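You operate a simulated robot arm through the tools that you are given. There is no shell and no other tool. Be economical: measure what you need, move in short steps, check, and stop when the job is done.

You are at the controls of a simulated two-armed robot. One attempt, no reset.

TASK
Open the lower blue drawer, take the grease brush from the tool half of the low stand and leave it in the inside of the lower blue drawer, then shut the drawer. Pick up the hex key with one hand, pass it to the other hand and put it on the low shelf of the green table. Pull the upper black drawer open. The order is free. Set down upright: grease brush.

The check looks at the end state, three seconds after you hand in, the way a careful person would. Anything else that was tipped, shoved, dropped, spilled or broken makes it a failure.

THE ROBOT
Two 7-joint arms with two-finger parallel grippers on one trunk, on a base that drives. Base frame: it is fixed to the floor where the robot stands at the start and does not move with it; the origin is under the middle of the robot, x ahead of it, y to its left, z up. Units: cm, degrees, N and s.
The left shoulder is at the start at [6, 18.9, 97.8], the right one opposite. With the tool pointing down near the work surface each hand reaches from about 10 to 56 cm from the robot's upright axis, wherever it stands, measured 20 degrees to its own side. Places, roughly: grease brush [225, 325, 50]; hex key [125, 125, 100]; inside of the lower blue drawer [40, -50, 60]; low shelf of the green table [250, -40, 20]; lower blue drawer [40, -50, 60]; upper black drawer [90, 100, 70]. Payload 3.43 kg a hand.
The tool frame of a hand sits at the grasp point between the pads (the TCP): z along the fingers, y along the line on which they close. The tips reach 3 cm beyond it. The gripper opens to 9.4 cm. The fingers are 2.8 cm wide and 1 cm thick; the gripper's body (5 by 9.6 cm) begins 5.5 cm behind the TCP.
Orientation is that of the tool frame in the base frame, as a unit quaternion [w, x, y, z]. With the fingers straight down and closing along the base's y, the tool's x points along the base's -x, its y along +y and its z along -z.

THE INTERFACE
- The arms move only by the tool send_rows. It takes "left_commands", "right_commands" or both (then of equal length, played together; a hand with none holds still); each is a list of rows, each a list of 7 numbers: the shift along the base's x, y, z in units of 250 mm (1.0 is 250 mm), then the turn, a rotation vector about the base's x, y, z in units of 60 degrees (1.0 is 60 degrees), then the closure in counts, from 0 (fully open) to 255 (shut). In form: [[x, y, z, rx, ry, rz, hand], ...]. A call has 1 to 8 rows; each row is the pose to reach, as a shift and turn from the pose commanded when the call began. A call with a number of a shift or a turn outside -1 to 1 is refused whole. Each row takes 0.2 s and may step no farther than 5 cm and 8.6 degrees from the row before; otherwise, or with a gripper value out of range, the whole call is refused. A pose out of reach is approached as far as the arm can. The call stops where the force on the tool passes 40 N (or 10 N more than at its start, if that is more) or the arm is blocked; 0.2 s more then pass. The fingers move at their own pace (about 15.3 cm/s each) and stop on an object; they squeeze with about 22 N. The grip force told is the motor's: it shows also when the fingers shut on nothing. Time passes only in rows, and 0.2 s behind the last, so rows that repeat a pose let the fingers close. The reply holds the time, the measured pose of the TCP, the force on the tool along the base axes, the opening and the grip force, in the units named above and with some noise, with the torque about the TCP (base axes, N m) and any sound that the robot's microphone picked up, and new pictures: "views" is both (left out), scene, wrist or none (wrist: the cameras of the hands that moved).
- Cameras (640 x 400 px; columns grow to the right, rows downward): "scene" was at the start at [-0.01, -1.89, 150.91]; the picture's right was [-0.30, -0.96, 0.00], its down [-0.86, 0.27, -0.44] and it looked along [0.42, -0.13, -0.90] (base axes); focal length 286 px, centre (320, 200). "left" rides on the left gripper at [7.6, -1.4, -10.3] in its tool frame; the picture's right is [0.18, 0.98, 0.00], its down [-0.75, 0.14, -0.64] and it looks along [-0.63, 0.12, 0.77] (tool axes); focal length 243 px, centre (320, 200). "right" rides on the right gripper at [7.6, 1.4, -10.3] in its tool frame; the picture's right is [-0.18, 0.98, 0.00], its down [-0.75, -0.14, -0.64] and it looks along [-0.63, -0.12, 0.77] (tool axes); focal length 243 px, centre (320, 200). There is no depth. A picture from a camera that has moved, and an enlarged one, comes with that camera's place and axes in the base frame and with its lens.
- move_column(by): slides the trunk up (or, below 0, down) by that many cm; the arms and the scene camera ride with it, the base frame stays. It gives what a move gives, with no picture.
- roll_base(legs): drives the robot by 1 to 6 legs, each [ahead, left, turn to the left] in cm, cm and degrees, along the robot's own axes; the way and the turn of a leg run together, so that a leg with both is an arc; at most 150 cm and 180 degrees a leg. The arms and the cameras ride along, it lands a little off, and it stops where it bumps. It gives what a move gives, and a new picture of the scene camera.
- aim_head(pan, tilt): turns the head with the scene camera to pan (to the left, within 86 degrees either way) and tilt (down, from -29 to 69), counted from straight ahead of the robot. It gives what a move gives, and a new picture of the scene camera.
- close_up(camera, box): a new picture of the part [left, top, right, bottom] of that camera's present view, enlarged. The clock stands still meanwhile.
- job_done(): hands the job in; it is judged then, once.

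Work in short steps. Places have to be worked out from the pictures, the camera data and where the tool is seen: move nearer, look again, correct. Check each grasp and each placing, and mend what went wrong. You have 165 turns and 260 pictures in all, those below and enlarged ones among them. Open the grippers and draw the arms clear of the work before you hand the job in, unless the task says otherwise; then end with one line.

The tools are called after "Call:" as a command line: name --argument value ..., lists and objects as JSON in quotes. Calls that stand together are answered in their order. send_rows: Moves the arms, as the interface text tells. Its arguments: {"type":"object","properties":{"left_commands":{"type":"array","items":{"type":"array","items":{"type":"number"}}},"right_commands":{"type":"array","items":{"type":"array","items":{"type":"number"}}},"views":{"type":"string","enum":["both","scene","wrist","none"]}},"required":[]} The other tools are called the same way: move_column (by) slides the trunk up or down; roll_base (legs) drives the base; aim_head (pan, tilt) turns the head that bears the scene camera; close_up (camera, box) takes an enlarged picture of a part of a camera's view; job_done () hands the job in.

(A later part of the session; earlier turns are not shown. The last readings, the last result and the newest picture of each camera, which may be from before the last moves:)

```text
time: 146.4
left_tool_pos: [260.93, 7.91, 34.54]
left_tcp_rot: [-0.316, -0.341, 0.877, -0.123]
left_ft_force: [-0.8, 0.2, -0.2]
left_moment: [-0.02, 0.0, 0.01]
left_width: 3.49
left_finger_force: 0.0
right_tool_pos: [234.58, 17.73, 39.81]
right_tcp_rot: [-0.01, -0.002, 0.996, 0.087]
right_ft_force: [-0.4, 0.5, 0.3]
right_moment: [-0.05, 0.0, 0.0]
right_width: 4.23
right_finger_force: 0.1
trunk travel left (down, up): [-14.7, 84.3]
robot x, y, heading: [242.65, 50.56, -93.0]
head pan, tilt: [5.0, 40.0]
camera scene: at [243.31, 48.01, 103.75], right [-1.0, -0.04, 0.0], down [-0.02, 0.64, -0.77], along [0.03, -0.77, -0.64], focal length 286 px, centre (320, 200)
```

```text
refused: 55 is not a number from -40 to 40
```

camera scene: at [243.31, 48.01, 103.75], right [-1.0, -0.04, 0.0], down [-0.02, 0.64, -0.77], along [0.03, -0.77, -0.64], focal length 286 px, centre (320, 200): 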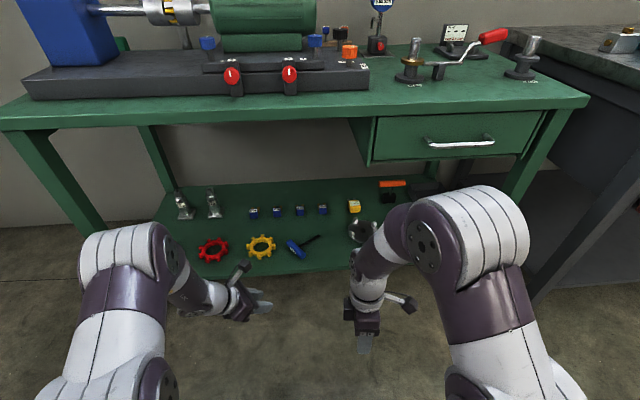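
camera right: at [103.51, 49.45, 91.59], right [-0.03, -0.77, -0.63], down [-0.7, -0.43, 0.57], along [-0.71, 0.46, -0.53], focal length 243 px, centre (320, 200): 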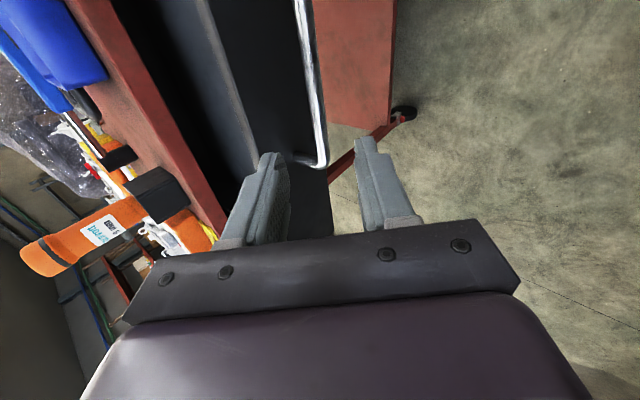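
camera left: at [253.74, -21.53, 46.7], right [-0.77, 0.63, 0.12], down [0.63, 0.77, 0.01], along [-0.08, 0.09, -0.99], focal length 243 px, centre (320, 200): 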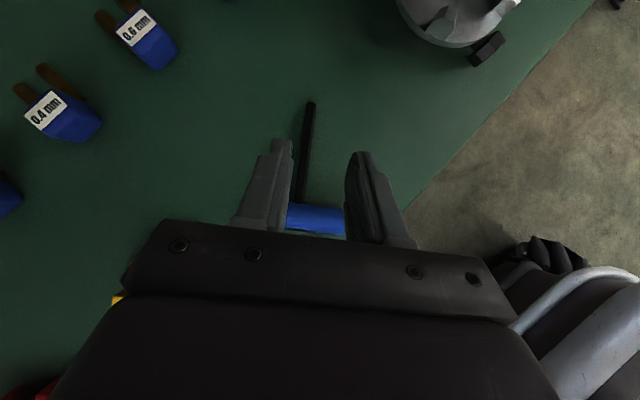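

Hex key placed well. Raise the trunk and look behind/around for the way to the low stand.

Call:
move_column --by 40

Call:
move_column --by 22

Call:
roll_base --legs '[[0, -56, 0], [0, 0, 91]]'

Call:
aim_head --pan 70 --tilt 25

```text
time: 150.3
left_tool_pos: [260.82, 7.84, 74.52]
left_tcp_rot: [-0.316, -0.341, 0.877, -0.123]
left_ft_force: [-0.7, -0.4, -1.4]
left_moment: [-0.03, -0.02, -0.03]
left_width: 3.52
left_finger_force: 0.1
right_tool_pos: [234.66, 17.67, 79.62]
right_tcp_rot: [-0.01, -0.002, 0.996, 0.087]
right_ft_force: [-0.6, -0.1, 0.6]
right_moment: [-0.02, -0.01, 0.03]
right_width: 4.28
right_finger_force: 0.0
trunk travel left (down, up): [-54.7, 44.3]
robot x, y, heading: [242.92, 50.69, -93.2]
head pan, tilt: [5.0, 40.0]
```

```text
time: 152.6
left_tool_pos: [260.83, 7.67, 96.4]
left_tcp_rot: [-0.316, -0.341, 0.877, -0.123]
left_ft_force: [-0.5, 0.0, 0.5]
left_moment: [0.0, -0.02, -0.01]
left_width: 3.51
left_finger_force: 0.1
right_tool_pos: [234.69, 17.6, 101.61]
right_tcp_rot: [-0.01, -0.002, 0.996, 0.087]
right_ft_force: [0.5, 0.0, -0.5]
right_moment: [0.0, -0.03, 0.01]
right_width: 4.24
right_finger_force: 0.0
trunk travel left (down, up): [-76.7, 22.3]
robot x, y, heading: [242.72, 50.8, -92.9]
head pan, tilt: [5.0, 40.0]
```

```text
time: 159.7
left_tool_pos: [228.49, 72.62, 96.37]
left_tcp_rot: [0.133, 0.866, -0.369, 0.312]
left_ft_force: [0.3, 0.2, 0.7]
left_moment: [0.04, -0.02, 0.0]
left_width: 3.5
left_finger_force: 0.1
right_tool_pos: [219.05, 46.22, 101.69]
right_tcp_rot: [0.07, 0.714, -0.694, -0.054]
right_ft_force: [0.0, -0.1, 0.1]
right_moment: [0.02, -0.01, -0.02]
right_width: 4.23
right_finger_force: 0.1
trunk travel left (down, up): [-76.7, 22.3]
robot x, y, heading: [185.83, 53.67, -1.7]
head pan, tilt: [5.0, 40.0]
camera scene: at [188.62, 53.94, 165.75], right [0.06, -1.0, 0.0], down [-0.64, -0.04, -0.77], along [0.76, 0.04, -0.64], focal length 286 px, centre (320, 200)
```

scene: 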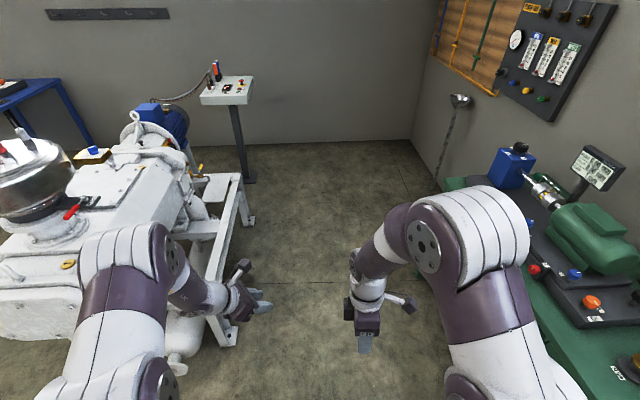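

```text
time: 161.1
left_tool_pos: [228.51, 72.47, 96.45]
left_tcp_rot: [0.132, 0.866, -0.368, 0.312]
left_ft_force: [-0.1, 0.4, 0.4]
left_moment: [0.01, 0.04, 0.0]
left_width: 3.52
left_finger_force: 0.1
right_tool_pos: [219.09, 46.24, 101.68]
right_tcp_rot: [0.069, 0.714, -0.694, -0.054]
right_ft_force: [-0.7, 0.7, 0.4]
right_moment: [-0.01, 0.0, -0.02]
right_width: 4.24
right_finger_force: 0.2
trunk travel left (down, up): [-76.7, 22.3]
robot x, y, heading: [185.98, 53.21, -1.7]
head pan, tilt: [70.0, 25.0]
camera scene: at [183.53, 62.0, 168.08], right [0.93, -0.37, 0.0], down [-0.16, -0.39, -0.91], along [0.33, 0.84, -0.42], focal length 286 px, centre (320, 200)
```

scene: 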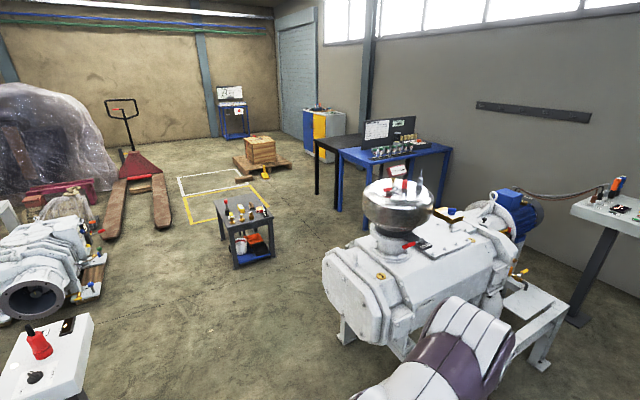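

Turn to face +y and drive up the free aisle toward the low stand's -x side.

Call:
roll_base --legs '[[0, 0, 91], [148, 0, 0]]'

Call:
aim_head --pan 0 --tilt 40

```text
time: 172.1
left_tool_pos: [176.24, 241.23, 96.49]
left_tcp_rot: [-0.121, 0.879, 0.335, 0.316]
left_ft_force: [-0.2, 1.0, -0.3]
left_moment: [-0.02, 0.06, 0.01]
left_width: 3.49
left_finger_force: 0.1
right_tool_pos: [202.31, 230.91, 101.74]
right_tcp_rot: [0.087, 0.996, -0.004, 0.01]
right_ft_force: [-0.1, 0.0, 0.4]
right_moment: [0.0, 0.03, 0.01]
right_width: 4.24
right_finger_force: 0.1
trunk travel left (down, up): [-76.7, 22.3]
robot x, y, heading: [193.61, 198.02, 86.0]
head pan, tilt: [70.0, 25.0]
camera scene: at [185.11, 195.89, 168.08], right [0.4, 0.92, 0.0], down [0.39, -0.17, -0.91], along [-0.83, 0.37, -0.42], focal length 286 px, centre (320, 200)
```

scene: 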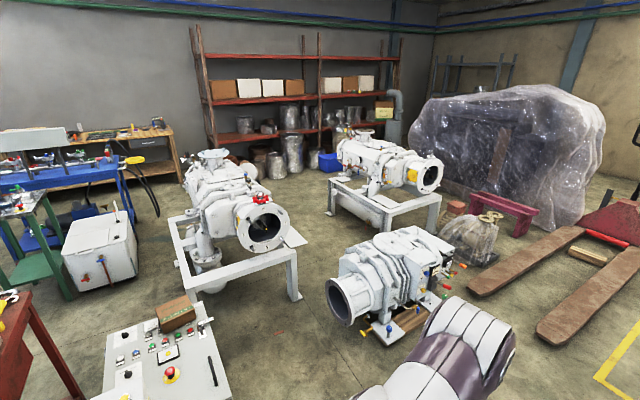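

```text
time: 173.5
left_tool_pos: [176.28, 241.39, 96.49]
left_tcp_rot: [-0.121, 0.879, 0.335, 0.317]
left_ft_force: [-0.3, 0.8, -0.1]
left_moment: [0.04, -0.02, 0.0]
left_width: 3.5
left_finger_force: 0.0
right_tool_pos: [202.23, 231.01, 101.7]
right_tcp_rot: [0.088, 0.996, -0.004, 0.009]
right_ft_force: [0.1, -0.6, 0.0]
right_moment: [0.01, 0.02, -0.02]
right_width: 4.24
right_finger_force: 0.0
trunk travel left (down, up): [-76.7, 22.3]
robot x, y, heading: [193.93, 197.69, 86.0]
head pan, tilt: [0.0, 40.0]
camera scene: at [194.1, 200.65, 165.75], right [1.0, -0.07, 0.0], down [-0.04, -0.64, -0.77], along [0.05, 0.76, -0.64], focal length 286 px, centre (320, 200)
```

scene: 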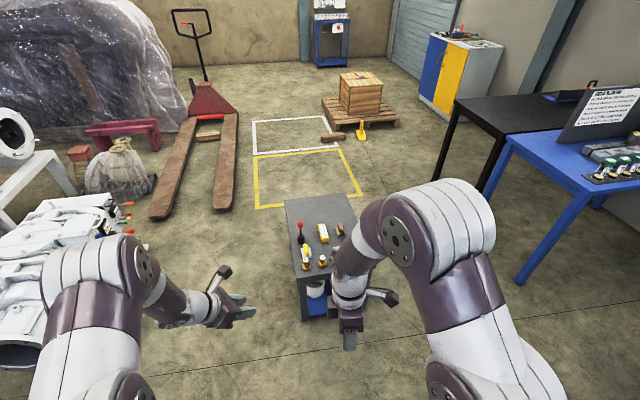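

Call:
close_up --camera "scene" --box '[270, 190, 370, 280]'

```text
4.44 times, centred on (320, 235) of scene
camera zoom: at [194.1, 200.65, 165.75], right [1.0, -0.07, 0.0], down [-0.04, -0.64, -0.77], along [0.05, 0.76, -0.64], focal length 1273 px, centre (320, 44)
```

zoom: 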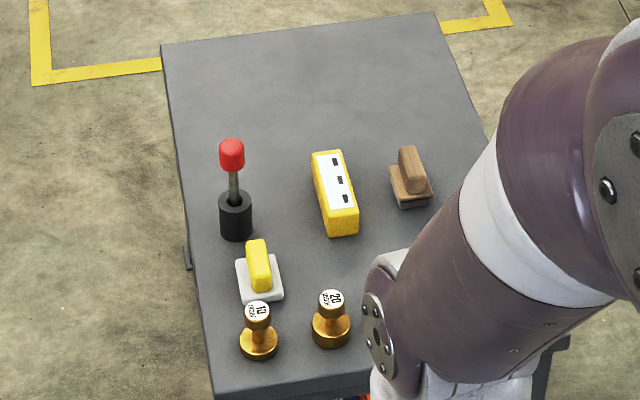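

The grease brush is the upright item (black base, rod, red grip) at ≈(190.6,311), top z≈57.5. Drive to the stand's -x side, facing +x.

Call:
roll_base --legs '[[0, 55, 0], [94, 0, 0], [0, 0, -85]]'

Call:
aim_head --pan 15 --tilt 55

```text
time: 184.6
left_tool_pos: [186.63, 316.52, 96.54]
left_tcp_rot: [0.121, 0.879, -0.336, 0.317]
left_ft_force: [0.5, 0.1, 0.4]
left_moment: [-0.01, -0.02, 0.01]
left_width: 3.53
left_finger_force: 0.0
right_tool_pos: [179.24, 289.28, 101.58]
right_tcp_rot: [0.071, 0.739, -0.668, -0.051]
right_ft_force: [0.0, 0.0, 0.4]
right_moment: [0.0, -0.01, -0.01]
right_width: 4.24
right_finger_force: 0.0
trunk travel left (down, up): [-76.7, 22.3]
robot x, y, heading: [145.53, 294.03, 2.2]
head pan, tilt: [0.0, 40.0]
camera scene: at [148.32, 294.23, 165.75], right [0.04, -1.0, 0.0], down [-0.64, -0.03, -0.77], along [0.77, 0.03, -0.64], focal length 286 px, centre (320, 200)
```

scene: 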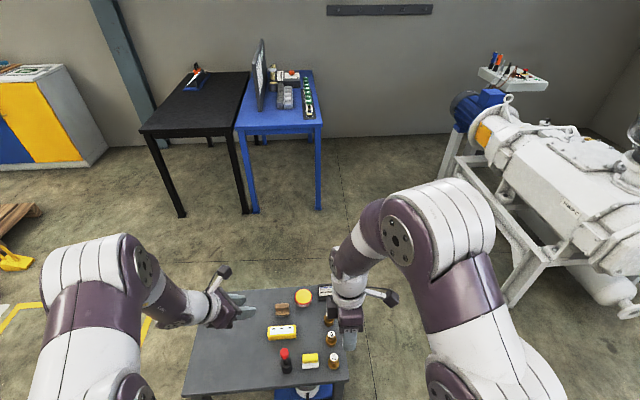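

```text
time: 185.4
left_tool_pos: [186.56, 316.39, 96.52]
left_tcp_rot: [0.121, 0.879, -0.336, 0.317]
left_ft_force: [0.2, 0.0, 0.2]
left_moment: [-0.01, -0.01, -0.01]
left_width: 3.53
left_finger_force: 0.1
right_tool_pos: [179.18, 289.41, 101.76]
right_tcp_rot: [0.071, 0.739, -0.668, -0.052]
right_ft_force: [0.0, -0.4, -0.3]
right_moment: [-0.02, 0.02, 0.01]
right_width: 4.25
right_finger_force: 0.0
trunk travel left (down, up): [-76.7, 22.3]
robot x, y, heading: [145.66, 294.25, 2.5]
head pan, tilt: [15.0, 55.0]
camera scene: at [146.71, 296.02, 163.69], right [0.3, -0.95, 0.0], down [-0.78, -0.25, -0.57], along [0.55, 0.17, -0.82], focal length 286 px, centre (320, 200)
```

scene: 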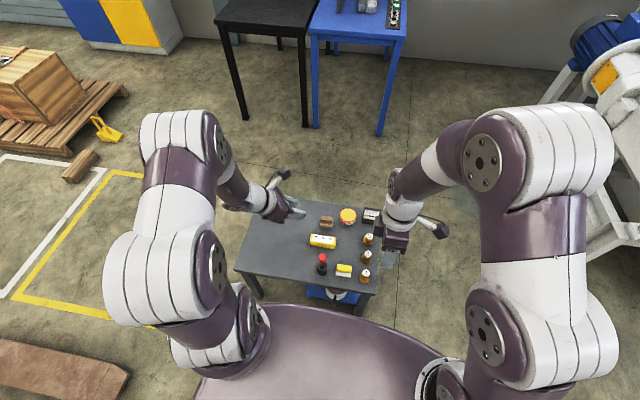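

Brush ≈(191.5,309.6). Point the left hand straight down above it.

Call:
send_rows --left_commands '[[0.04, -0.05, 0, 0.089, 0.099, 0, 100], [0.08, -0.1, 0, 0.178, 0.199, 0, 100], [0.12, -0.16, 0, 0.266, 0.298, 0, 100], [0.16, -0.22, 0, 0.355, 0.398, 0, 100], [0.196, -0.27, 0, 0.444, 0.497, 0, 100]]' --views "none"

Call:
move_column --by -25

Call:
send_rows --left_commands '[[0, 0, 0, 0, 0, 0, 100]]' --views "both"

```text
time: 186.6
left_tool_pos: [191.63, 309.57, 96.55]
left_tcp_rot: [0.001, 0.934, -0.358, -0.003]
left_ft_force: [-0.1, 0.0, 0.7]
left_moment: [0.01, 0.01, -0.02]
left_width: 5.71
left_finger_force: 0.0
right_tool_pos: [179.26, 289.36, 101.57]
right_tcp_rot: [0.071, 0.74, -0.667, -0.051]
right_ft_force: [0.7, -0.5, 1.2]
right_moment: [0.01, 0.03, 0.02]
right_width: 4.24
right_finger_force: 0.1
trunk travel left (down, up): [-76.7, 22.3]
robot x, y, heading: [145.75, 294.17, 2.5]
head pan, tilt: [15.0, 55.0]
```

```text
time: 189.2
left_tool_pos: [191.65, 309.65, 71.65]
left_tcp_rot: [-0.001, 0.934, -0.358, -0.003]
left_ft_force: [-0.6, -0.6, -0.2]
left_moment: [0.03, 0.0, 0.0]
left_width: 5.72
left_finger_force: 0.2
right_tool_pos: [179.24, 289.42, 76.74]
right_tcp_rot: [0.071, 0.739, -0.668, -0.051]
right_ft_force: [0.3, -0.3, 0.7]
right_moment: [0.03, -0.02, 0.0]
right_width: 4.23
right_finger_force: 0.1
trunk travel left (down, up): [-51.7, 47.3]
robot x, y, heading: [145.64, 293.88, 2.6]
head pan, tilt: [15.0, 55.0]
```

```text
time: 189.6
left_tool_pos: [191.62, 309.54, 71.55]
left_tcp_rot: [0.0, 0.933, -0.359, -0.003]
left_ft_force: [0.1, -0.2, 0.4]
left_moment: [0.01, -0.01, -0.01]
left_width: 5.72
left_finger_force: 0.1
right_tool_pos: [179.18, 289.45, 76.69]
right_tcp_rot: [0.071, 0.739, -0.668, -0.051]
right_ft_force: [0.9, 0.9, -0.7]
right_moment: [0.0, 0.0, -0.01]
right_width: 4.26
right_finger_force: 0.1
trunk travel left (down, up): [-51.7, 47.3]
robot x, y, heading: [145.42, 294.13, 2.6]
head pan, tilt: [15.0, 55.0]
camera scene: at [146.71, 296.02, 138.68], right [0.3, -0.95, 0.0], down [-0.78, -0.25, -0.57], along [0.55, 0.17, -0.82], focal length 286 px, centre (320, 200)
camera left: at [198.36, 305.62, 81.87], right [-0.52, -0.85, 0.0], down [-0.65, 0.4, 0.65], along [-0.55, 0.34, -0.76], focal length 243 px, centre (320, 200)
```

scene: 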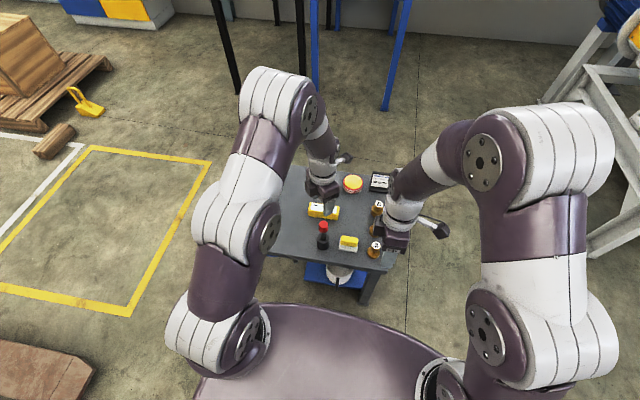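
left: 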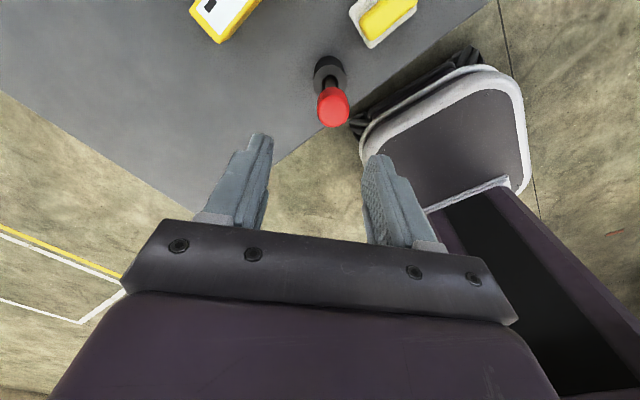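

Brush at (190.0,309.2). Shift and descend to the red grip, then close.

Call:
send_rows --left_commands '[[-0.064, -0.014, 0, 0, 0, 0, 100], [-0.064, -0.014, -0.18, 0, 0, 0, 100], [-0.064, -0.014, -0.36, 0, 0, 0, 100], [-0.064, -0.014, -0.5, 0, 0, 0, 100]]' --views "wrist"

```text
time: 190.6
left_tool_pos: [189.91, 309.45, 58.85]
left_tcp_rot: [0.0, 0.933, -0.359, -0.003]
left_ft_force: [0.2, 0.3, -0.6]
left_moment: [-0.01, 0.02, -0.02]
left_width: 5.74
left_finger_force: 0.0
right_tool_pos: [179.21, 289.42, 76.66]
right_tcp_rot: [0.07, 0.739, -0.668, -0.052]
right_ft_force: [0.9, 0.8, 0.2]
right_moment: [0.0, 0.01, 0.03]
right_width: 4.24
right_finger_force: 0.2
trunk travel left (down, up): [-51.7, 47.3]
robot x, y, heading: [145.58, 294.28, 2.7]
head pan, tilt: [15.0, 55.0]
camera left: at [196.68, 305.49, 69.08], right [-0.52, -0.85, 0.0], down [-0.65, 0.4, 0.65], along [-0.55, 0.34, -0.76], focal length 243 px, centre (320, 200)
```

left: 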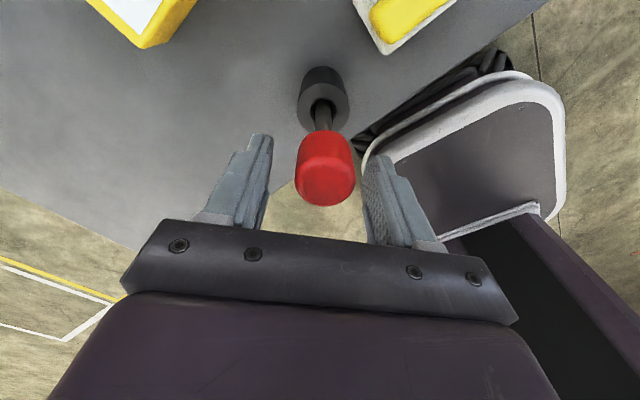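

Call:
send_rows --left_commands '[[0, 0, -0.07, 0, 0, 0, 100], [0, 0, -0.13, 0, 0, 0, 100], [0, 0, -0.13, 0, 0, 0, 255], [0, 0, -0.13, 0, 0, 0, 255], [0, 0, -0.13, 0, 0, 0, 255]]' --views "wrist"

```text
time: 191.8
left_tool_pos: [189.78, 309.3, 55.91]
left_tcp_rot: [0.001, 0.933, -0.359, -0.002]
left_ft_force: [-0.1, 0.3, -0.5]
left_moment: [0.0, 0.03, -0.01]
left_width: 3.25
left_finger_force: 22.2
right_tool_pos: [179.25, 289.35, 76.7]
right_tcp_rot: [0.071, 0.739, -0.668, -0.051]
right_ft_force: [0.1, 0.6, -0.2]
right_moment: [0.05, 0.0, 0.01]
right_width: 4.26
right_finger_force: 0.1
trunk travel left (down, up): [-51.7, 47.3]
robot x, y, heading: [145.67, 293.89, 2.3]
head pan, tilt: [15.0, 55.0]
camera left: at [196.63, 305.29, 66.02], right [-0.52, -0.85, 0.0], down [-0.65, 0.4, 0.65], along [-0.55, 0.34, -0.76], focal length 243 px, centre (320, 200)
```

left: 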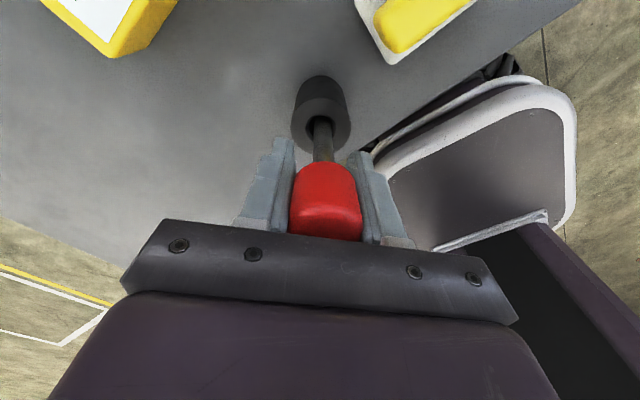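

Gripped at 3.25 cm. Lift a few cm and check what comes along.

Call:
send_rows --left_commands '[[0, 0, 0.06, 0, 0, 0, 255], [0, 0, 0.16, 0, 0, 0, 255], [0, 0, 0.3, 0, 0, 0, 255], [0, 0, 0.46, 0, 0, 0, 255]]' --views "both"

```text
time: 192.8
left_tool_pos: [190.15, 309.36, 67.39]
left_tcp_rot: [0.0, 0.934, -0.358, -0.002]
left_ft_force: [-0.4, 0.0, -1.0]
left_moment: [0.0, 0.03, 0.02]
left_width: 3.27
left_finger_force: 22.3
right_tool_pos: [179.22, 289.41, 76.78]
right_tcp_rot: [0.071, 0.739, -0.668, -0.052]
right_ft_force: [-0.3, -0.2, -0.1]
right_moment: [-0.02, 0.01, 0.0]
right_width: 4.25
right_finger_force: 0.1
trunk travel left (down, up): [-51.7, 47.3]
robot x, y, heading: [145.88, 294.01, 2.4]
head pan, tilt: [15.0, 55.0]
camera scene: at [146.66, 296.02, 138.68], right [0.3, -0.95, 0.0], down [-0.78, -0.25, -0.57], along [0.55, 0.17, -0.82], focal length 286 px, centre (320, 200)
camera left: at [196.89, 305.31, 77.56], right [-0.52, -0.85, 0.0], down [-0.65, 0.4, 0.65], along [-0.55, 0.34, -0.76], focal length 243 px, centre (320, 200)
```

scene: 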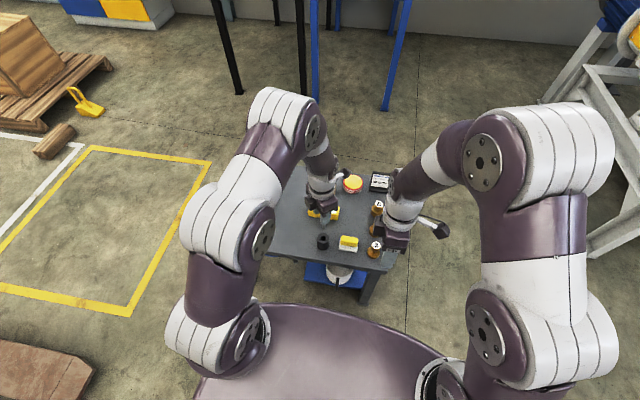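
left: 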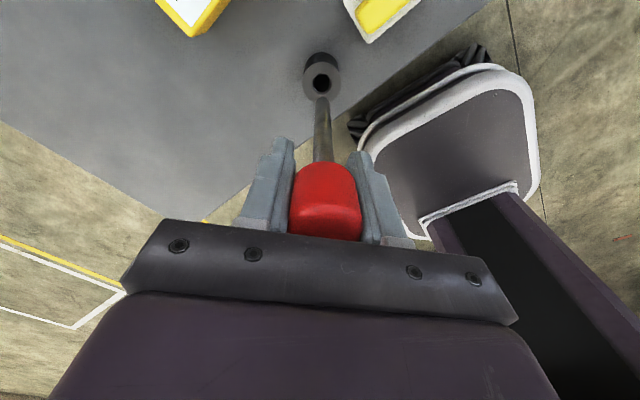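

Call:
close_up --camera "left" --box '[260, 40, 390, 240]'

Call:
close_up --camera "scene" --box '[270, 160, 410, 260]'

```text
2.00 times, centred on (325, 140) of left
camera zoom: at [196.89, 305.31, 77.56], right [-0.52, -0.85, 0.0], down [-0.65, 0.4, 0.65], along [-0.55, 0.34, -0.76], focal length 485 px, centre (310, 320)
```

zoom: 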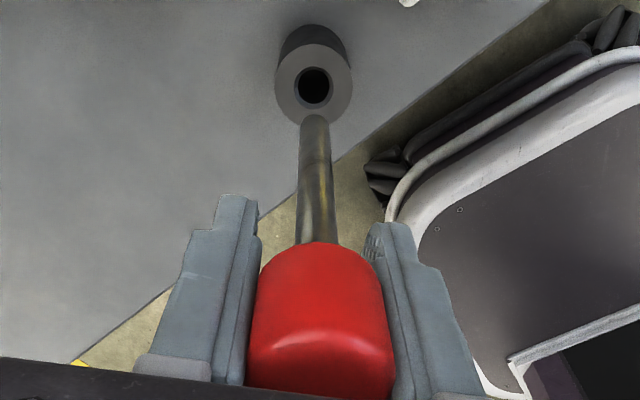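

```text
4.00 times, centred on (340, 210) of scene
camera zoom: at [146.66, 296.02, 138.68], right [0.3, -0.95, 0.0], down [-0.78, -0.25, -0.57], along [0.55, 0.17, -0.82], focal length 1146 px, centre (240, 160)
```

zoom: 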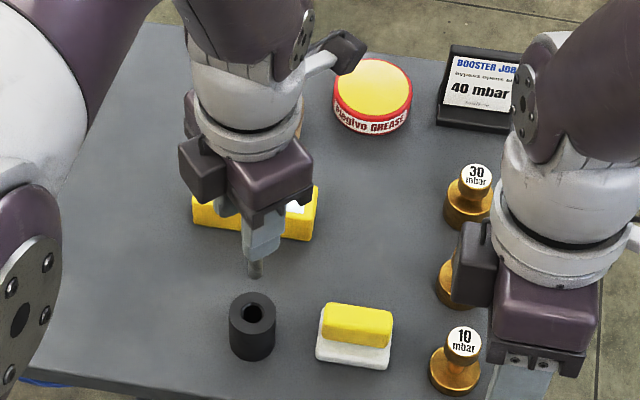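

It's only a pin with a red knob in a holder — not a brush. Put it straight back down into the holder.

Call:
send_rows --left_commands '[[0, 0, -0.16, 0, 0, 0, 255], [0, 0, -0.3, 0, 0, 0, 255], [0, 0, -0.38, 0, 0, 0, 255], [0, 0, -0.42, 0, 0, 0, 255], [0, 0, -0.45, 0, 0, 0, 255], [0, 0, -0.456, 0, 0, 0, 255]]' --views "wrist"

```text
time: 194.2
left_tool_pos: [189.93, 309.41, 56.04]
left_tcp_rot: [0.0, 0.934, -0.359, -0.003]
left_ft_force: [-0.2, -0.4, -0.8]
left_moment: [-0.01, -0.01, 0.03]
left_width: 3.23
left_finger_force: 22.0
right_tool_pos: [179.15, 289.48, 76.71]
right_tcp_rot: [0.071, 0.739, -0.668, -0.051]
right_ft_force: [0.4, -0.3, -0.1]
right_moment: [0.01, 0.05, 0.02]
right_width: 4.23
right_finger_force: 0.1
trunk travel left (down, up): [-51.7, 47.3]
robot x, y, heading: [145.67, 293.75, 2.4]
head pan, tilt: [15.0, 55.0]
camera left: at [196.67, 305.4, 66.26], right [-0.52, -0.85, 0.0], down [-0.65, 0.4, 0.65], along [-0.55, 0.34, -0.76], focal length 243 px, centre (320, 200)
```

left: 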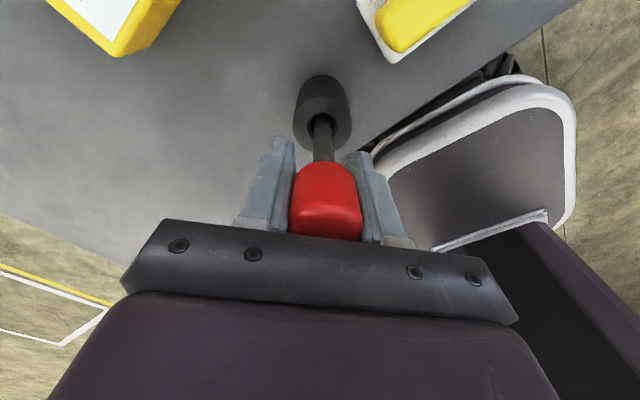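

It went back in without resistance. Release and raise.

Call:
send_rows --left_commands '[[0, 0, 0, 0, 0, 0, 150], [0, 0, 0, 0, 0, 0, 100], [0, 0, 0.1, 0, 0, 0, 100], [0, 0, 0.28, 0, 0, 0, 100], [0, 0, 0.46, 0, 0, 0, 100], [0.05, 0.12, 0.6, 0, 0, 0, 100], [0.05, 0.28, 0.6, 0, 0, 0, 100], [0.05, 0.4, 0.6, 0, 0, 0, 100]]' --views "both"

Call:
close_up --camera "scene" --box '[270, 160, 410, 260]'

```text
time: 196.0
left_tool_pos: [191.25, 319.47, 70.94]
left_tcp_rot: [-0.001, 0.934, -0.358, -0.003]
left_ft_force: [0.6, -0.6, 0.7]
left_moment: [-0.01, -0.02, 0.02]
left_width: 5.72
left_finger_force: 0.1
right_tool_pos: [179.19, 289.35, 76.74]
right_tcp_rot: [0.072, 0.739, -0.668, -0.051]
right_ft_force: [0.0, 0.7, 0.3]
right_moment: [0.0, 0.01, -0.01]
right_width: 4.22
right_finger_force: 0.2
trunk travel left (down, up): [-51.7, 47.3]
robot x, y, heading: [145.66, 294.56, 2.6]
head pan, tilt: [15.0, 55.0]
camera scene: at [146.71, 296.07, 138.68], right [0.3, -0.95, 0.0], down [-0.78, -0.25, -0.57], along [0.55, 0.17, -0.82], focal length 286 px, centre (320, 200)
camera left: at [198.03, 315.4, 81.09], right [-0.52, -0.85, 0.0], down [-0.65, 0.4, 0.65], along [-0.55, 0.34, -0.76], focal length 243 px, centre (320, 200)
```

scene: 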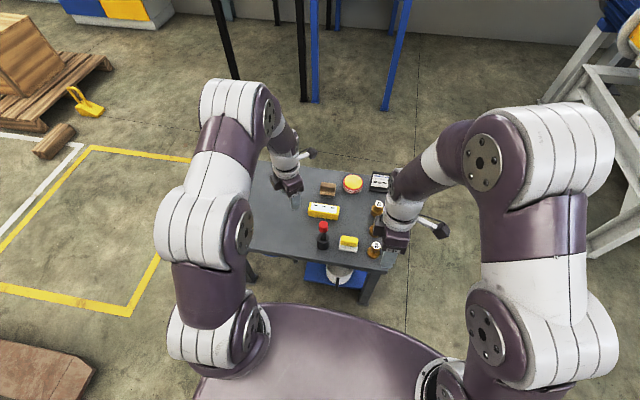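
left: 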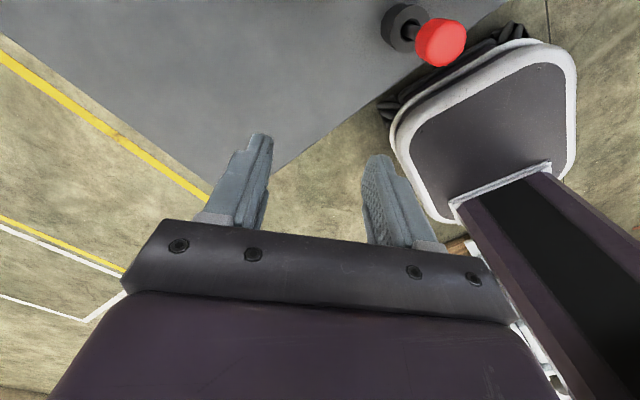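

```text
4.00 times, centred on (340, 210) of scene
camera zoom: at [146.71, 296.07, 138.68], right [0.3, -0.95, 0.0], down [-0.78, -0.25, -0.57], along [0.55, 0.17, -0.82], focal length 1146 px, centre (240, 160)
```

zoom: 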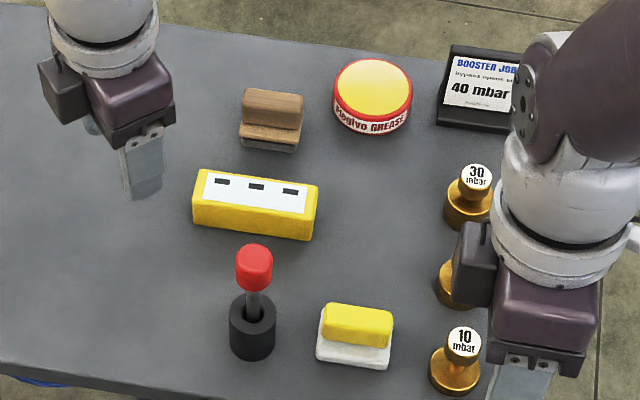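

The wooden-handled brush next to the grease tin, at ≈(214,313.6), is the grease brush (also matches the rough place). Move nearer and yaw the left hand to close across its handle.

Call:
roll_base --legs '[[14, 6, 0]]'

Call:
send_rows --left_commands '[[0.05, 0, 0.05, 0, 0, -0.13, 60], [0.1, 0, 0.05, 0, 0, -0.27, 60], [0.12, 0, 0.05, 0, 0, -0.4, 60], [0.14, 0, 0.05, 0, 0, -0.53, 60], [0.14, 0, 0.05, 0, 0, -0.667, 60]]' --views "both"

```text
time: 197.4
left_tool_pos: [204.98, 326.1, 70.73]
left_tcp_rot: [0.001, 0.934, -0.356, -0.004]
left_ft_force: [-0.6, 0.0, -0.5]
left_moment: [-0.01, 0.01, 0.01]
left_width: 5.71
left_finger_force: 0.1
right_tool_pos: [193.01, 296.09, 76.62]
right_tcp_rot: [0.072, 0.74, -0.666, -0.051]
right_ft_force: [-0.4, 0.4, 0.5]
right_moment: [-0.02, -0.01, -0.01]
right_width: 4.25
right_finger_force: 0.1
trunk travel left (down, up): [-51.7, 47.3]
robot x, y, heading: [159.37, 300.53, 2.7]
head pan, tilt: [15.0, 55.0]
camera scene: at [160.59, 302.65, 138.68], right [0.3, -0.95, 0.0], down [-0.78, -0.25, -0.57], along [0.55, 0.17, -0.82], focal length 286 px, centre (320, 200)
```

scene: 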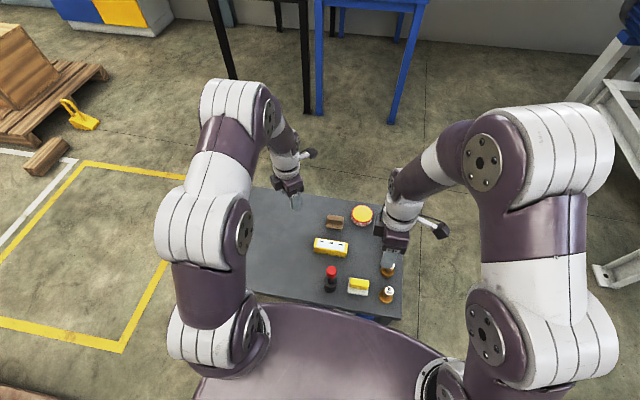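

```text
time: 198.6
left_tool_pos: [208.38, 326.12, 72.06]
left_tcp_rot: [-0.001, 0.755, -0.655, -0.003]
left_ft_force: [-0.8, 0.9, -0.1]
left_moment: [0.03, 0.02, 0.0]
left_width: 7.21
left_finger_force: 0.0
right_tool_pos: [193.0, 296.03, 76.71]
right_tcp_rot: [0.072, 0.74, -0.667, -0.051]
right_ft_force: [-0.8, -0.2, 0.2]
right_moment: [0.04, 0.02, -0.01]
right_width: 4.24
right_finger_force: 0.1
trunk travel left (down, up): [-51.7, 47.3]
robot x, y, heading: [158.95, 300.78, 2.8]
head pan, tilt: [15.0, 55.0]
camera scene: at [160.43, 302.57, 138.68], right [0.3, -0.95, 0.0], down [-0.78, -0.25, -0.57], along [0.55, 0.17, -0.82], focal length 286 px, centre (320, 200)
camera left: at [211.03, 318.73, 82.36], right [-0.95, -0.32, 0.0], down [-0.24, 0.72, 0.65], along [-0.21, 0.61, -0.76], focal length 243 px, centre (320, 200)
```

scene: 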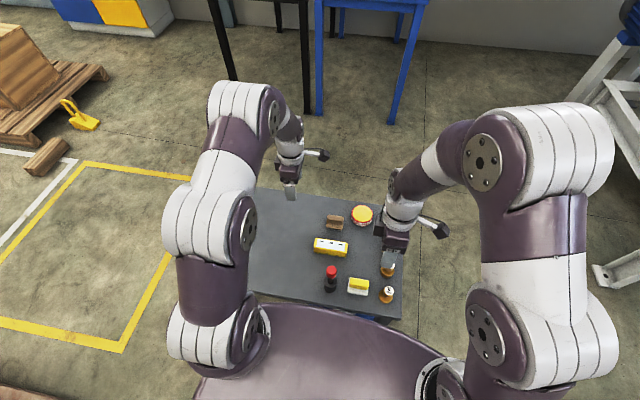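
left: 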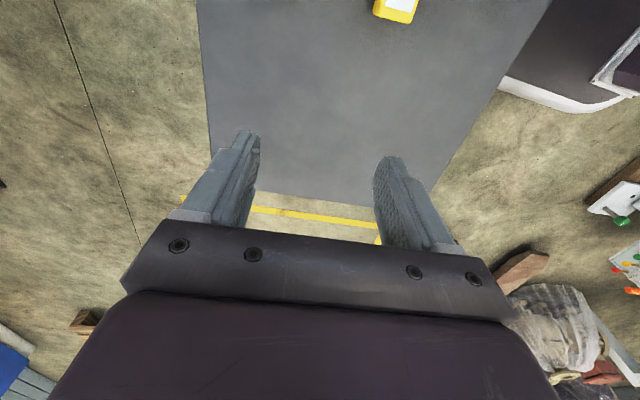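

Move above the brush.

Call:
send_rows --left_commands '[[0.1, -0.16, 0, 0, 0, 0, 60], [0.2, -0.33, 0, 0, 0, 0, 60], [0.272, -0.49, 0, 0, 0, 0, 60], [0.272, -0.49, -0.15, 0, 0, 0, 60]]' --views "both"

```text
time: 199.6
left_tool_pos: [215.67, 313.62, 68.34]
left_tcp_rot: [-0.001, 0.756, -0.654, -0.003]
left_ft_force: [0.4, -0.4, -0.5]
left_moment: [-0.01, -0.01, 0.01]
left_width: 7.2
left_finger_force: 0.0
right_tool_pos: [193.1, 295.99, 76.69]
right_tcp_rot: [0.072, 0.74, -0.667, -0.051]
right_ft_force: [0.3, 0.9, 0.2]
right_moment: [-0.01, -0.01, 0.0]
right_width: 4.23
right_finger_force: 0.2
trunk travel left (down, up): [-51.7, 47.3]
robot x, y, heading: [159.67, 301.18, 2.7]
head pan, tilt: [15.0, 55.0]
camera scene: at [160.51, 302.65, 138.68], right [0.3, -0.95, 0.0], down [-0.78, -0.25, -0.57], along [0.55, 0.17, -0.82], focal length 286 px, centre (320, 200)
camera left: at [218.29, 306.33, 78.5], right [-0.95, -0.32, 0.0], down [-0.25, 0.72, 0.65], along [-0.21, 0.61, -0.76], focal length 243 px, centre (320, 200)
```

scene: 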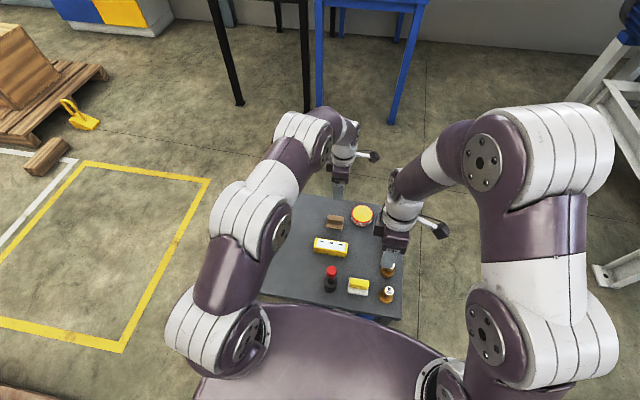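
left: 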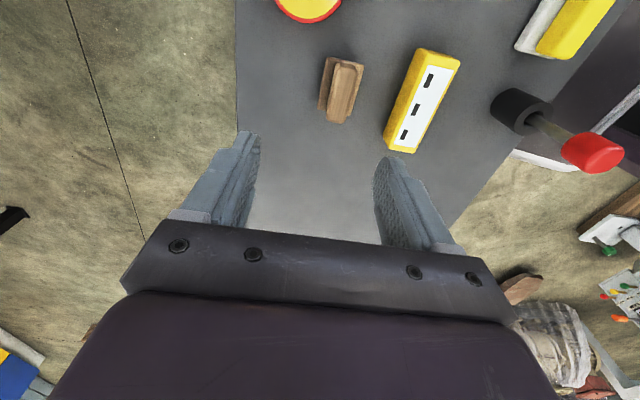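

Call:
close_up --camera "left" --box '[260, 20, 440, 170]'

```text
2.67 times, centred on (350, 95) of left
camera zoom: at [218.29, 306.33, 78.5], right [-0.95, -0.32, 0.0], down [-0.25, 0.72, 0.65], along [-0.21, 0.61, -0.76], focal length 647 px, centre (240, 480)
```

zoom: 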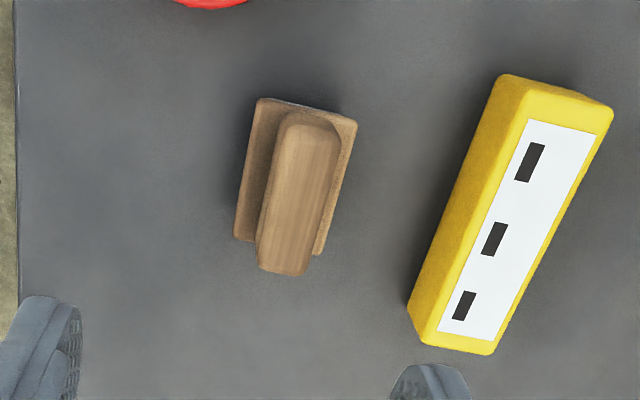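

Brush handle centre ≈(213.1,313.4), top z≈49–50, axis ~99°. Shift and descend to look.

Call:
send_rows --left_commands '[[-0.1, -0.006, -0.1, 0, 0, 0.02, 60], [-0.1, -0.006, -0.28, 0, 0, 0.02, 60], [-0.1, -0.006, -0.44, 0, 0, 0.02, 60]]' --views "wrist"

```text
time: 200.4
left_tool_pos: [213.03, 313.37, 57.45]
left_tcp_rot: [-0.001, 0.763, -0.646, -0.002]
left_ft_force: [-0.3, 0.2, 0.4]
left_moment: [-0.03, -0.04, -0.04]
left_width: 7.21
left_finger_force: 0.0
right_tool_pos: [192.98, 296.09, 76.64]
right_tcp_rot: [0.071, 0.741, -0.666, -0.051]
right_ft_force: [-0.3, 0.0, 0.6]
right_moment: [0.03, 0.0, -0.02]
right_width: 4.24
right_finger_force: 0.0
trunk travel left (down, up): [-51.7, 47.3]
robot x, y, heading: [159.58, 300.61, 2.9]
head pan, tilt: [15.0, 55.0]
camera left: at [215.71, 306.16, 67.68], right [-0.94, -0.34, 0.0], down [-0.26, 0.72, 0.65], along [-0.22, 0.61, -0.76], focal length 243 px, centre (320, 200)
```

left: 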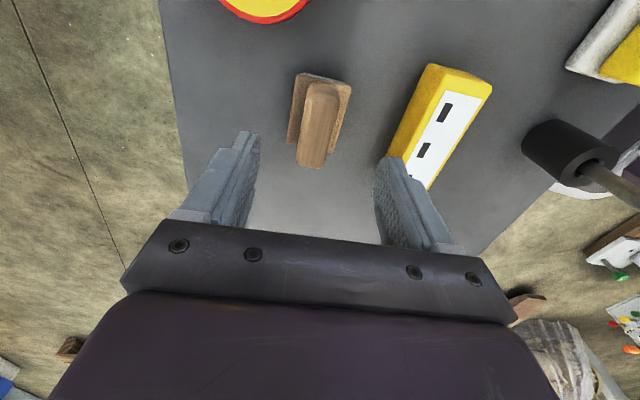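

Centred. Narrow the opening, descend to z≈49 and close.

Call:
send_rows --left_commands '[[0, 0, -0.12, 0, 0, 0, 92], [0, 0, -0.24, 0, 0, 0, 92], [0, 0, -0.34, 0, 0, 0, 92], [0, 0, -0.34, 0, 0, 0, 92]]' --views "wrist"

```text
time: 201.4
left_tool_pos: [212.72, 313.64, 48.83]
left_tcp_rot: [-0.001, 0.763, -0.647, -0.002]
left_ft_force: [0.3, 0.6, 0.0]
left_moment: [0.01, 0.02, 0.02]
left_width: 6.02
left_finger_force: 0.1
right_tool_pos: [193.01, 296.04, 76.7]
right_tcp_rot: [0.072, 0.74, -0.667, -0.051]
right_ft_force: [-0.3, 0.3, 0.9]
right_moment: [-0.02, -0.03, 0.01]
right_width: 4.24
right_finger_force: 0.1
trunk travel left (down, up): [-51.7, 47.3]
robot x, y, heading: [159.58, 301.0, 2.8]
head pan, tilt: [15.0, 55.0]
camera left: at [215.54, 306.32, 59.11], right [-0.94, -0.34, 0.0], down [-0.26, 0.72, 0.65], along [-0.22, 0.61, -0.76], focal length 243 px, centre (320, 200)
```

left: 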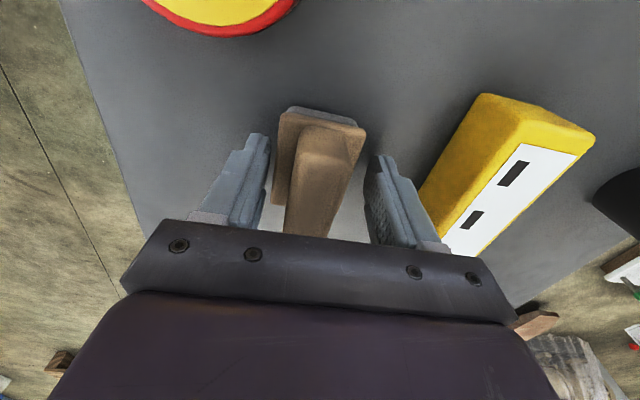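

Call:
send_rows --left_commands '[[0, 0, 0, 0, 0, 0, 255], [0, 0, 0, 0, 0, 0, 255], [0, 0, 0, 0, 0, 0, 255]]' --views "wrist"

```text
time: 202.2
left_tool_pos: [212.7, 313.66, 48.92]
left_tcp_rot: [-0.001, 0.763, -0.646, -0.003]
left_ft_force: [0.0, 0.1, 0.1]
left_moment: [-0.04, -0.06, -0.02]
left_width: 4.46
left_finger_force: 21.9
right_tool_pos: [192.93, 296.06, 76.68]
right_tcp_rot: [0.07, 0.741, -0.666, -0.051]
right_ft_force: [-0.4, -0.6, 0.0]
right_moment: [-0.01, -0.01, -0.03]
right_width: 4.24
right_finger_force: 0.1
trunk travel left (down, up): [-51.7, 47.3]
robot x, y, heading: [159.4, 300.74, 2.7]
head pan, tilt: [15.0, 55.0]
camera left: at [215.56, 306.32, 59.12], right [-0.94, -0.34, 0.0], down [-0.26, 0.72, 0.65], along [-0.22, 0.61, -0.76], focal length 243 px, centre (320, 200)
```

left: 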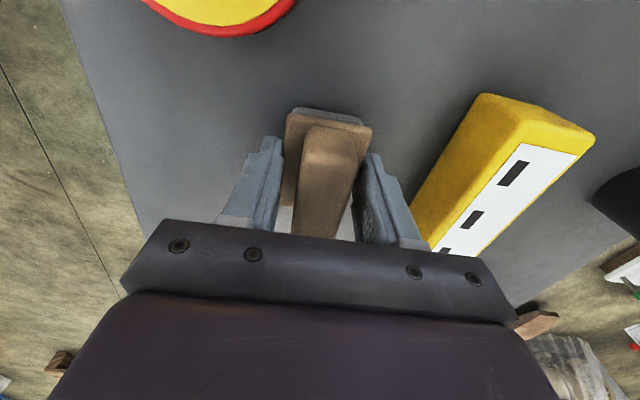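

Gripped on the board's sides (4.46 cm). Lift and check.

Call:
send_rows --left_commands '[[0, 0, 0.06, 0, 0, 0, 255], [0, 0, 0.2, 0, 0, 0, 255], [0, 0, 0.38, 0, 0, 0, 255], [0, 0, 0.56, 0, 0, 0, 255], [0, 0, 0.74, 0, 0, 0, 255]]' --views "both"

```text
time: 203.4
left_tool_pos: [212.73, 313.58, 67.61]
left_tcp_rot: [-0.001, 0.763, -0.646, -0.002]
left_ft_force: [-0.5, -0.6, 0.2]
left_moment: [-0.02, 0.01, 0.01]
left_width: 4.46
left_finger_force: 22.0
right_tool_pos: [192.98, 296.12, 76.64]
right_tcp_rot: [0.072, 0.74, -0.667, -0.052]
right_ft_force: [-0.3, 0.2, 0.4]
right_moment: [0.01, -0.05, 0.01]
right_width: 4.24
right_finger_force: 0.0
trunk travel left (down, up): [-51.7, 47.3]
robot x, y, heading: [159.33, 300.62, 2.5]
head pan, tilt: [15.0, 55.0]
camera scene: at [160.37, 302.55, 138.68], right [0.3, -0.95, 0.0], down [-0.78, -0.25, -0.57], along [0.55, 0.17, -0.82], focal length 286 px, centre (320, 200)
camera left: at [215.54, 306.23, 77.89], right [-0.94, -0.34, 0.0], down [-0.26, 0.72, 0.65], along [-0.22, 0.61, -0.76], focal length 243 px, centre (320, 200)
```

scene: 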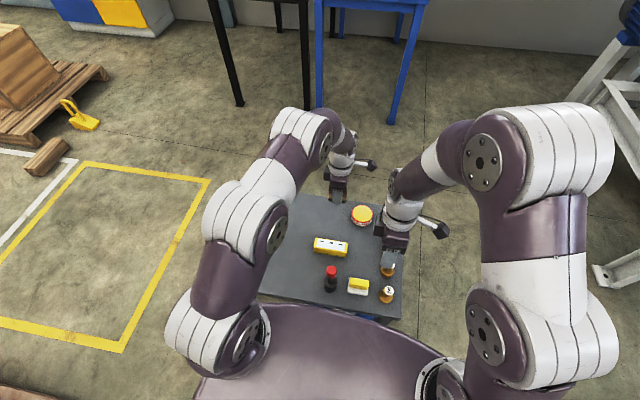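
left: 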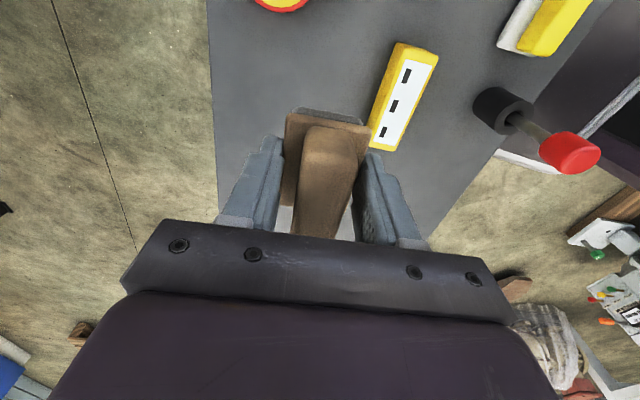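

Brush held. Retract the hand, raise the trunk, and start driving back.

Call:
send_rows --left_commands '[[-0.15, 0.05, 0.1, 0, 0, 0, 255], [-0.3, 0.1, 0.2, 0, 0, 0, 255], [-0.45, 0.16, 0.3, 0, 0, 0, 255], [-0.6, 0.22, 0.4, 0, 0, 0, 255]]' --views "none"

Call:
move_column --by 28

Call:
roll_base --legs '[[-16, 0, 0], [0, 0, 86], [-98, 0, 0], [0, -46, 0]]'

```text
time: 204.4
left_tool_pos: [197.8, 318.93, 77.2]
left_tcp_rot: [-0.001, 0.763, -0.646, -0.003]
left_ft_force: [-0.2, -0.3, -0.8]
left_moment: [0.03, 0.03, 0.0]
left_width: 4.43
left_finger_force: 22.0
right_tool_pos: [193.01, 296.19, 76.7]
right_tcp_rot: [0.072, 0.739, -0.668, -0.051]
right_ft_force: [-1.1, 0.0, 0.2]
right_moment: [0.03, -0.01, 0.04]
right_width: 4.23
right_finger_force: 0.0
trunk travel left (down, up): [-51.7, 47.3]
robot x, y, heading: [159.24, 300.93, 2.8]
head pan, tilt: [15.0, 55.0]
```

```text
time: 207.2
left_tool_pos: [198.13, 318.86, 105.07]
left_tcp_rot: [-0.002, 0.763, -0.646, -0.002]
left_ft_force: [0.0, -0.3, -1.1]
left_moment: [0.01, 0.01, 0.02]
left_width: 4.43
left_finger_force: 21.9
right_tool_pos: [193.02, 296.08, 104.67]
right_tcp_rot: [0.071, 0.74, -0.666, -0.051]
right_ft_force: [-1.3, -0.6, -0.8]
right_moment: [0.03, 0.03, 0.03]
right_width: 4.23
right_finger_force: 0.1
trunk travel left (down, up): [-79.7, 19.3]
robot x, y, heading: [159.14, 300.59, 2.6]
head pan, tilt: [15.0, 55.0]
```

```text
time: 219.1
left_tool_pos: [171.11, 243.49, 105.14]
left_tcp_rot: [0.001, 0.999, 0.036, -0.003]
left_ft_force: [0.5, -1.2, -0.5]
left_moment: [-0.01, 0.0, -0.01]
left_width: 4.42
left_finger_force: 21.9
right_tool_pos: [193.36, 236.42, 104.72]
right_tcp_rot: [0.086, 0.996, 0.005, 0.011]
right_ft_force: [0.6, 0.0, 0.5]
right_moment: [0.02, -0.03, 0.01]
right_width: 4.24
right_finger_force: 0.0
trunk travel left (down, up): [-79.7, 19.3]
robot x, y, heading: [185.66, 203.42, 87.4]
head pan, tilt: [15.0, 55.0]
camera scene: at [183.84, 204.53, 166.68], right [0.98, 0.21, 0.0], down [0.18, -0.8, -0.57], along [-0.12, 0.56, -0.82], focal length 286 px, centre (320, 200)
```

scene: 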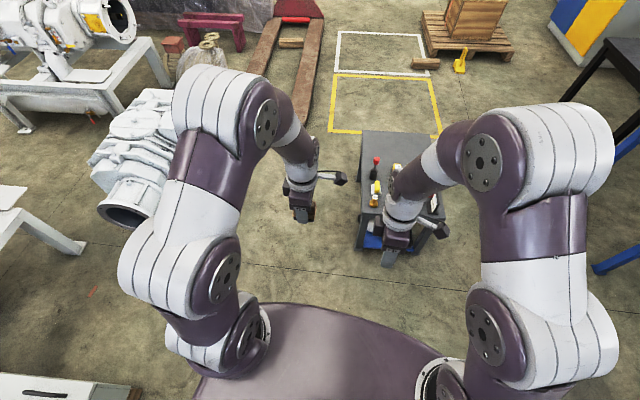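

Call:
roll_base --legs '[[-90, -4, 0], [-58, 0, 0], [0, 0, 90]]'

Call:
aim_head --pan 0 --tilt 45

```text
time: 230.5
left_tool_pos: [142.32, 42.96, 105.1]
left_tcp_rot: [0.003, 0.69, 0.724, -0.001]
left_ft_force: [0.4, -0.3, -0.3]
left_moment: [-0.03, 0.03, -0.01]
left_width: 4.41
left_finger_force: 22.2
right_tool_pos: [150.03, 65.1, 104.59]
right_tcp_rot: [0.055, 0.708, 0.701, 0.068]
right_ft_force: [-0.2, -0.7, 0.1]
right_moment: [0.01, -0.05, 0.01]
right_width: 4.24
right_finger_force: 0.1
trunk travel left (down, up): [-79.7, 19.3]
robot x, y, heading: [182.6, 56.87, 175.9]
head pan, tilt: [15.0, 55.0]
camera scene: at [181.73, 54.68, 166.68], right [-0.19, 0.98, 0.0], down [0.8, 0.16, -0.57], along [-0.56, -0.11, -0.82], focal length 286 px, centre (320, 200)
```

scene: 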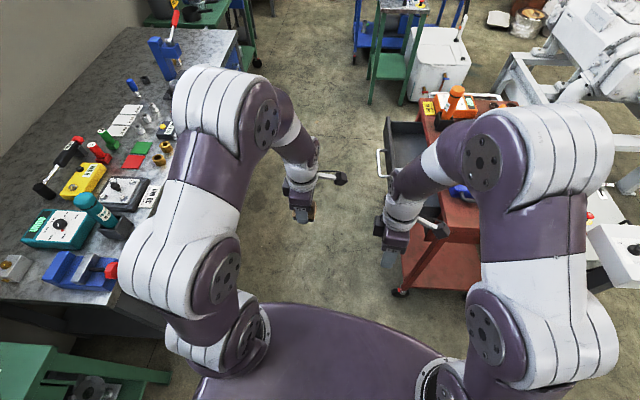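

```text
time: 231.2
left_tool_pos: [142.32, 42.9, 105.14]
left_tcp_rot: [0.003, 0.69, 0.724, -0.002]
left_ft_force: [0.4, -0.8, -0.8]
left_moment: [0.0, -0.01, 0.03]
left_width: 4.42
left_finger_force: 22.0
right_tool_pos: [150.15, 65.03, 104.67]
right_tcp_rot: [0.055, 0.708, 0.7, 0.068]
right_ft_force: [0.4, 0.0, 0.3]
right_moment: [-0.01, 0.0, -0.02]
right_width: 4.25
right_finger_force: 0.1
trunk travel left (down, up): [-79.7, 19.3]
robot x, y, heading: [182.81, 56.8, 176.0]
head pan, tilt: [0.0, 45.0]
camera scene: at [180.7, 56.61, 168.02], right [0.07, 1.0, 0.0], down [0.71, -0.05, -0.71], along [-0.7, 0.05, -0.71], focal length 286 px, centre (320, 200)
```

scene: 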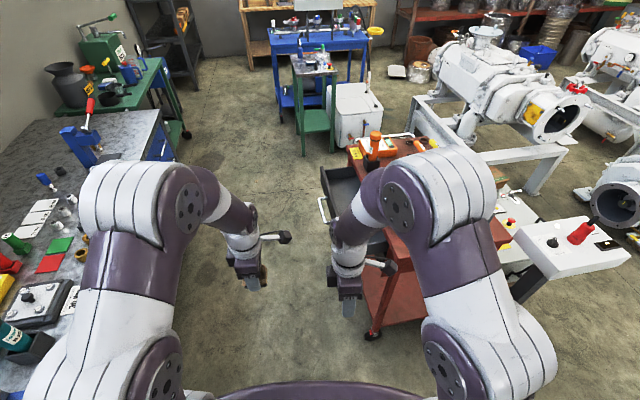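

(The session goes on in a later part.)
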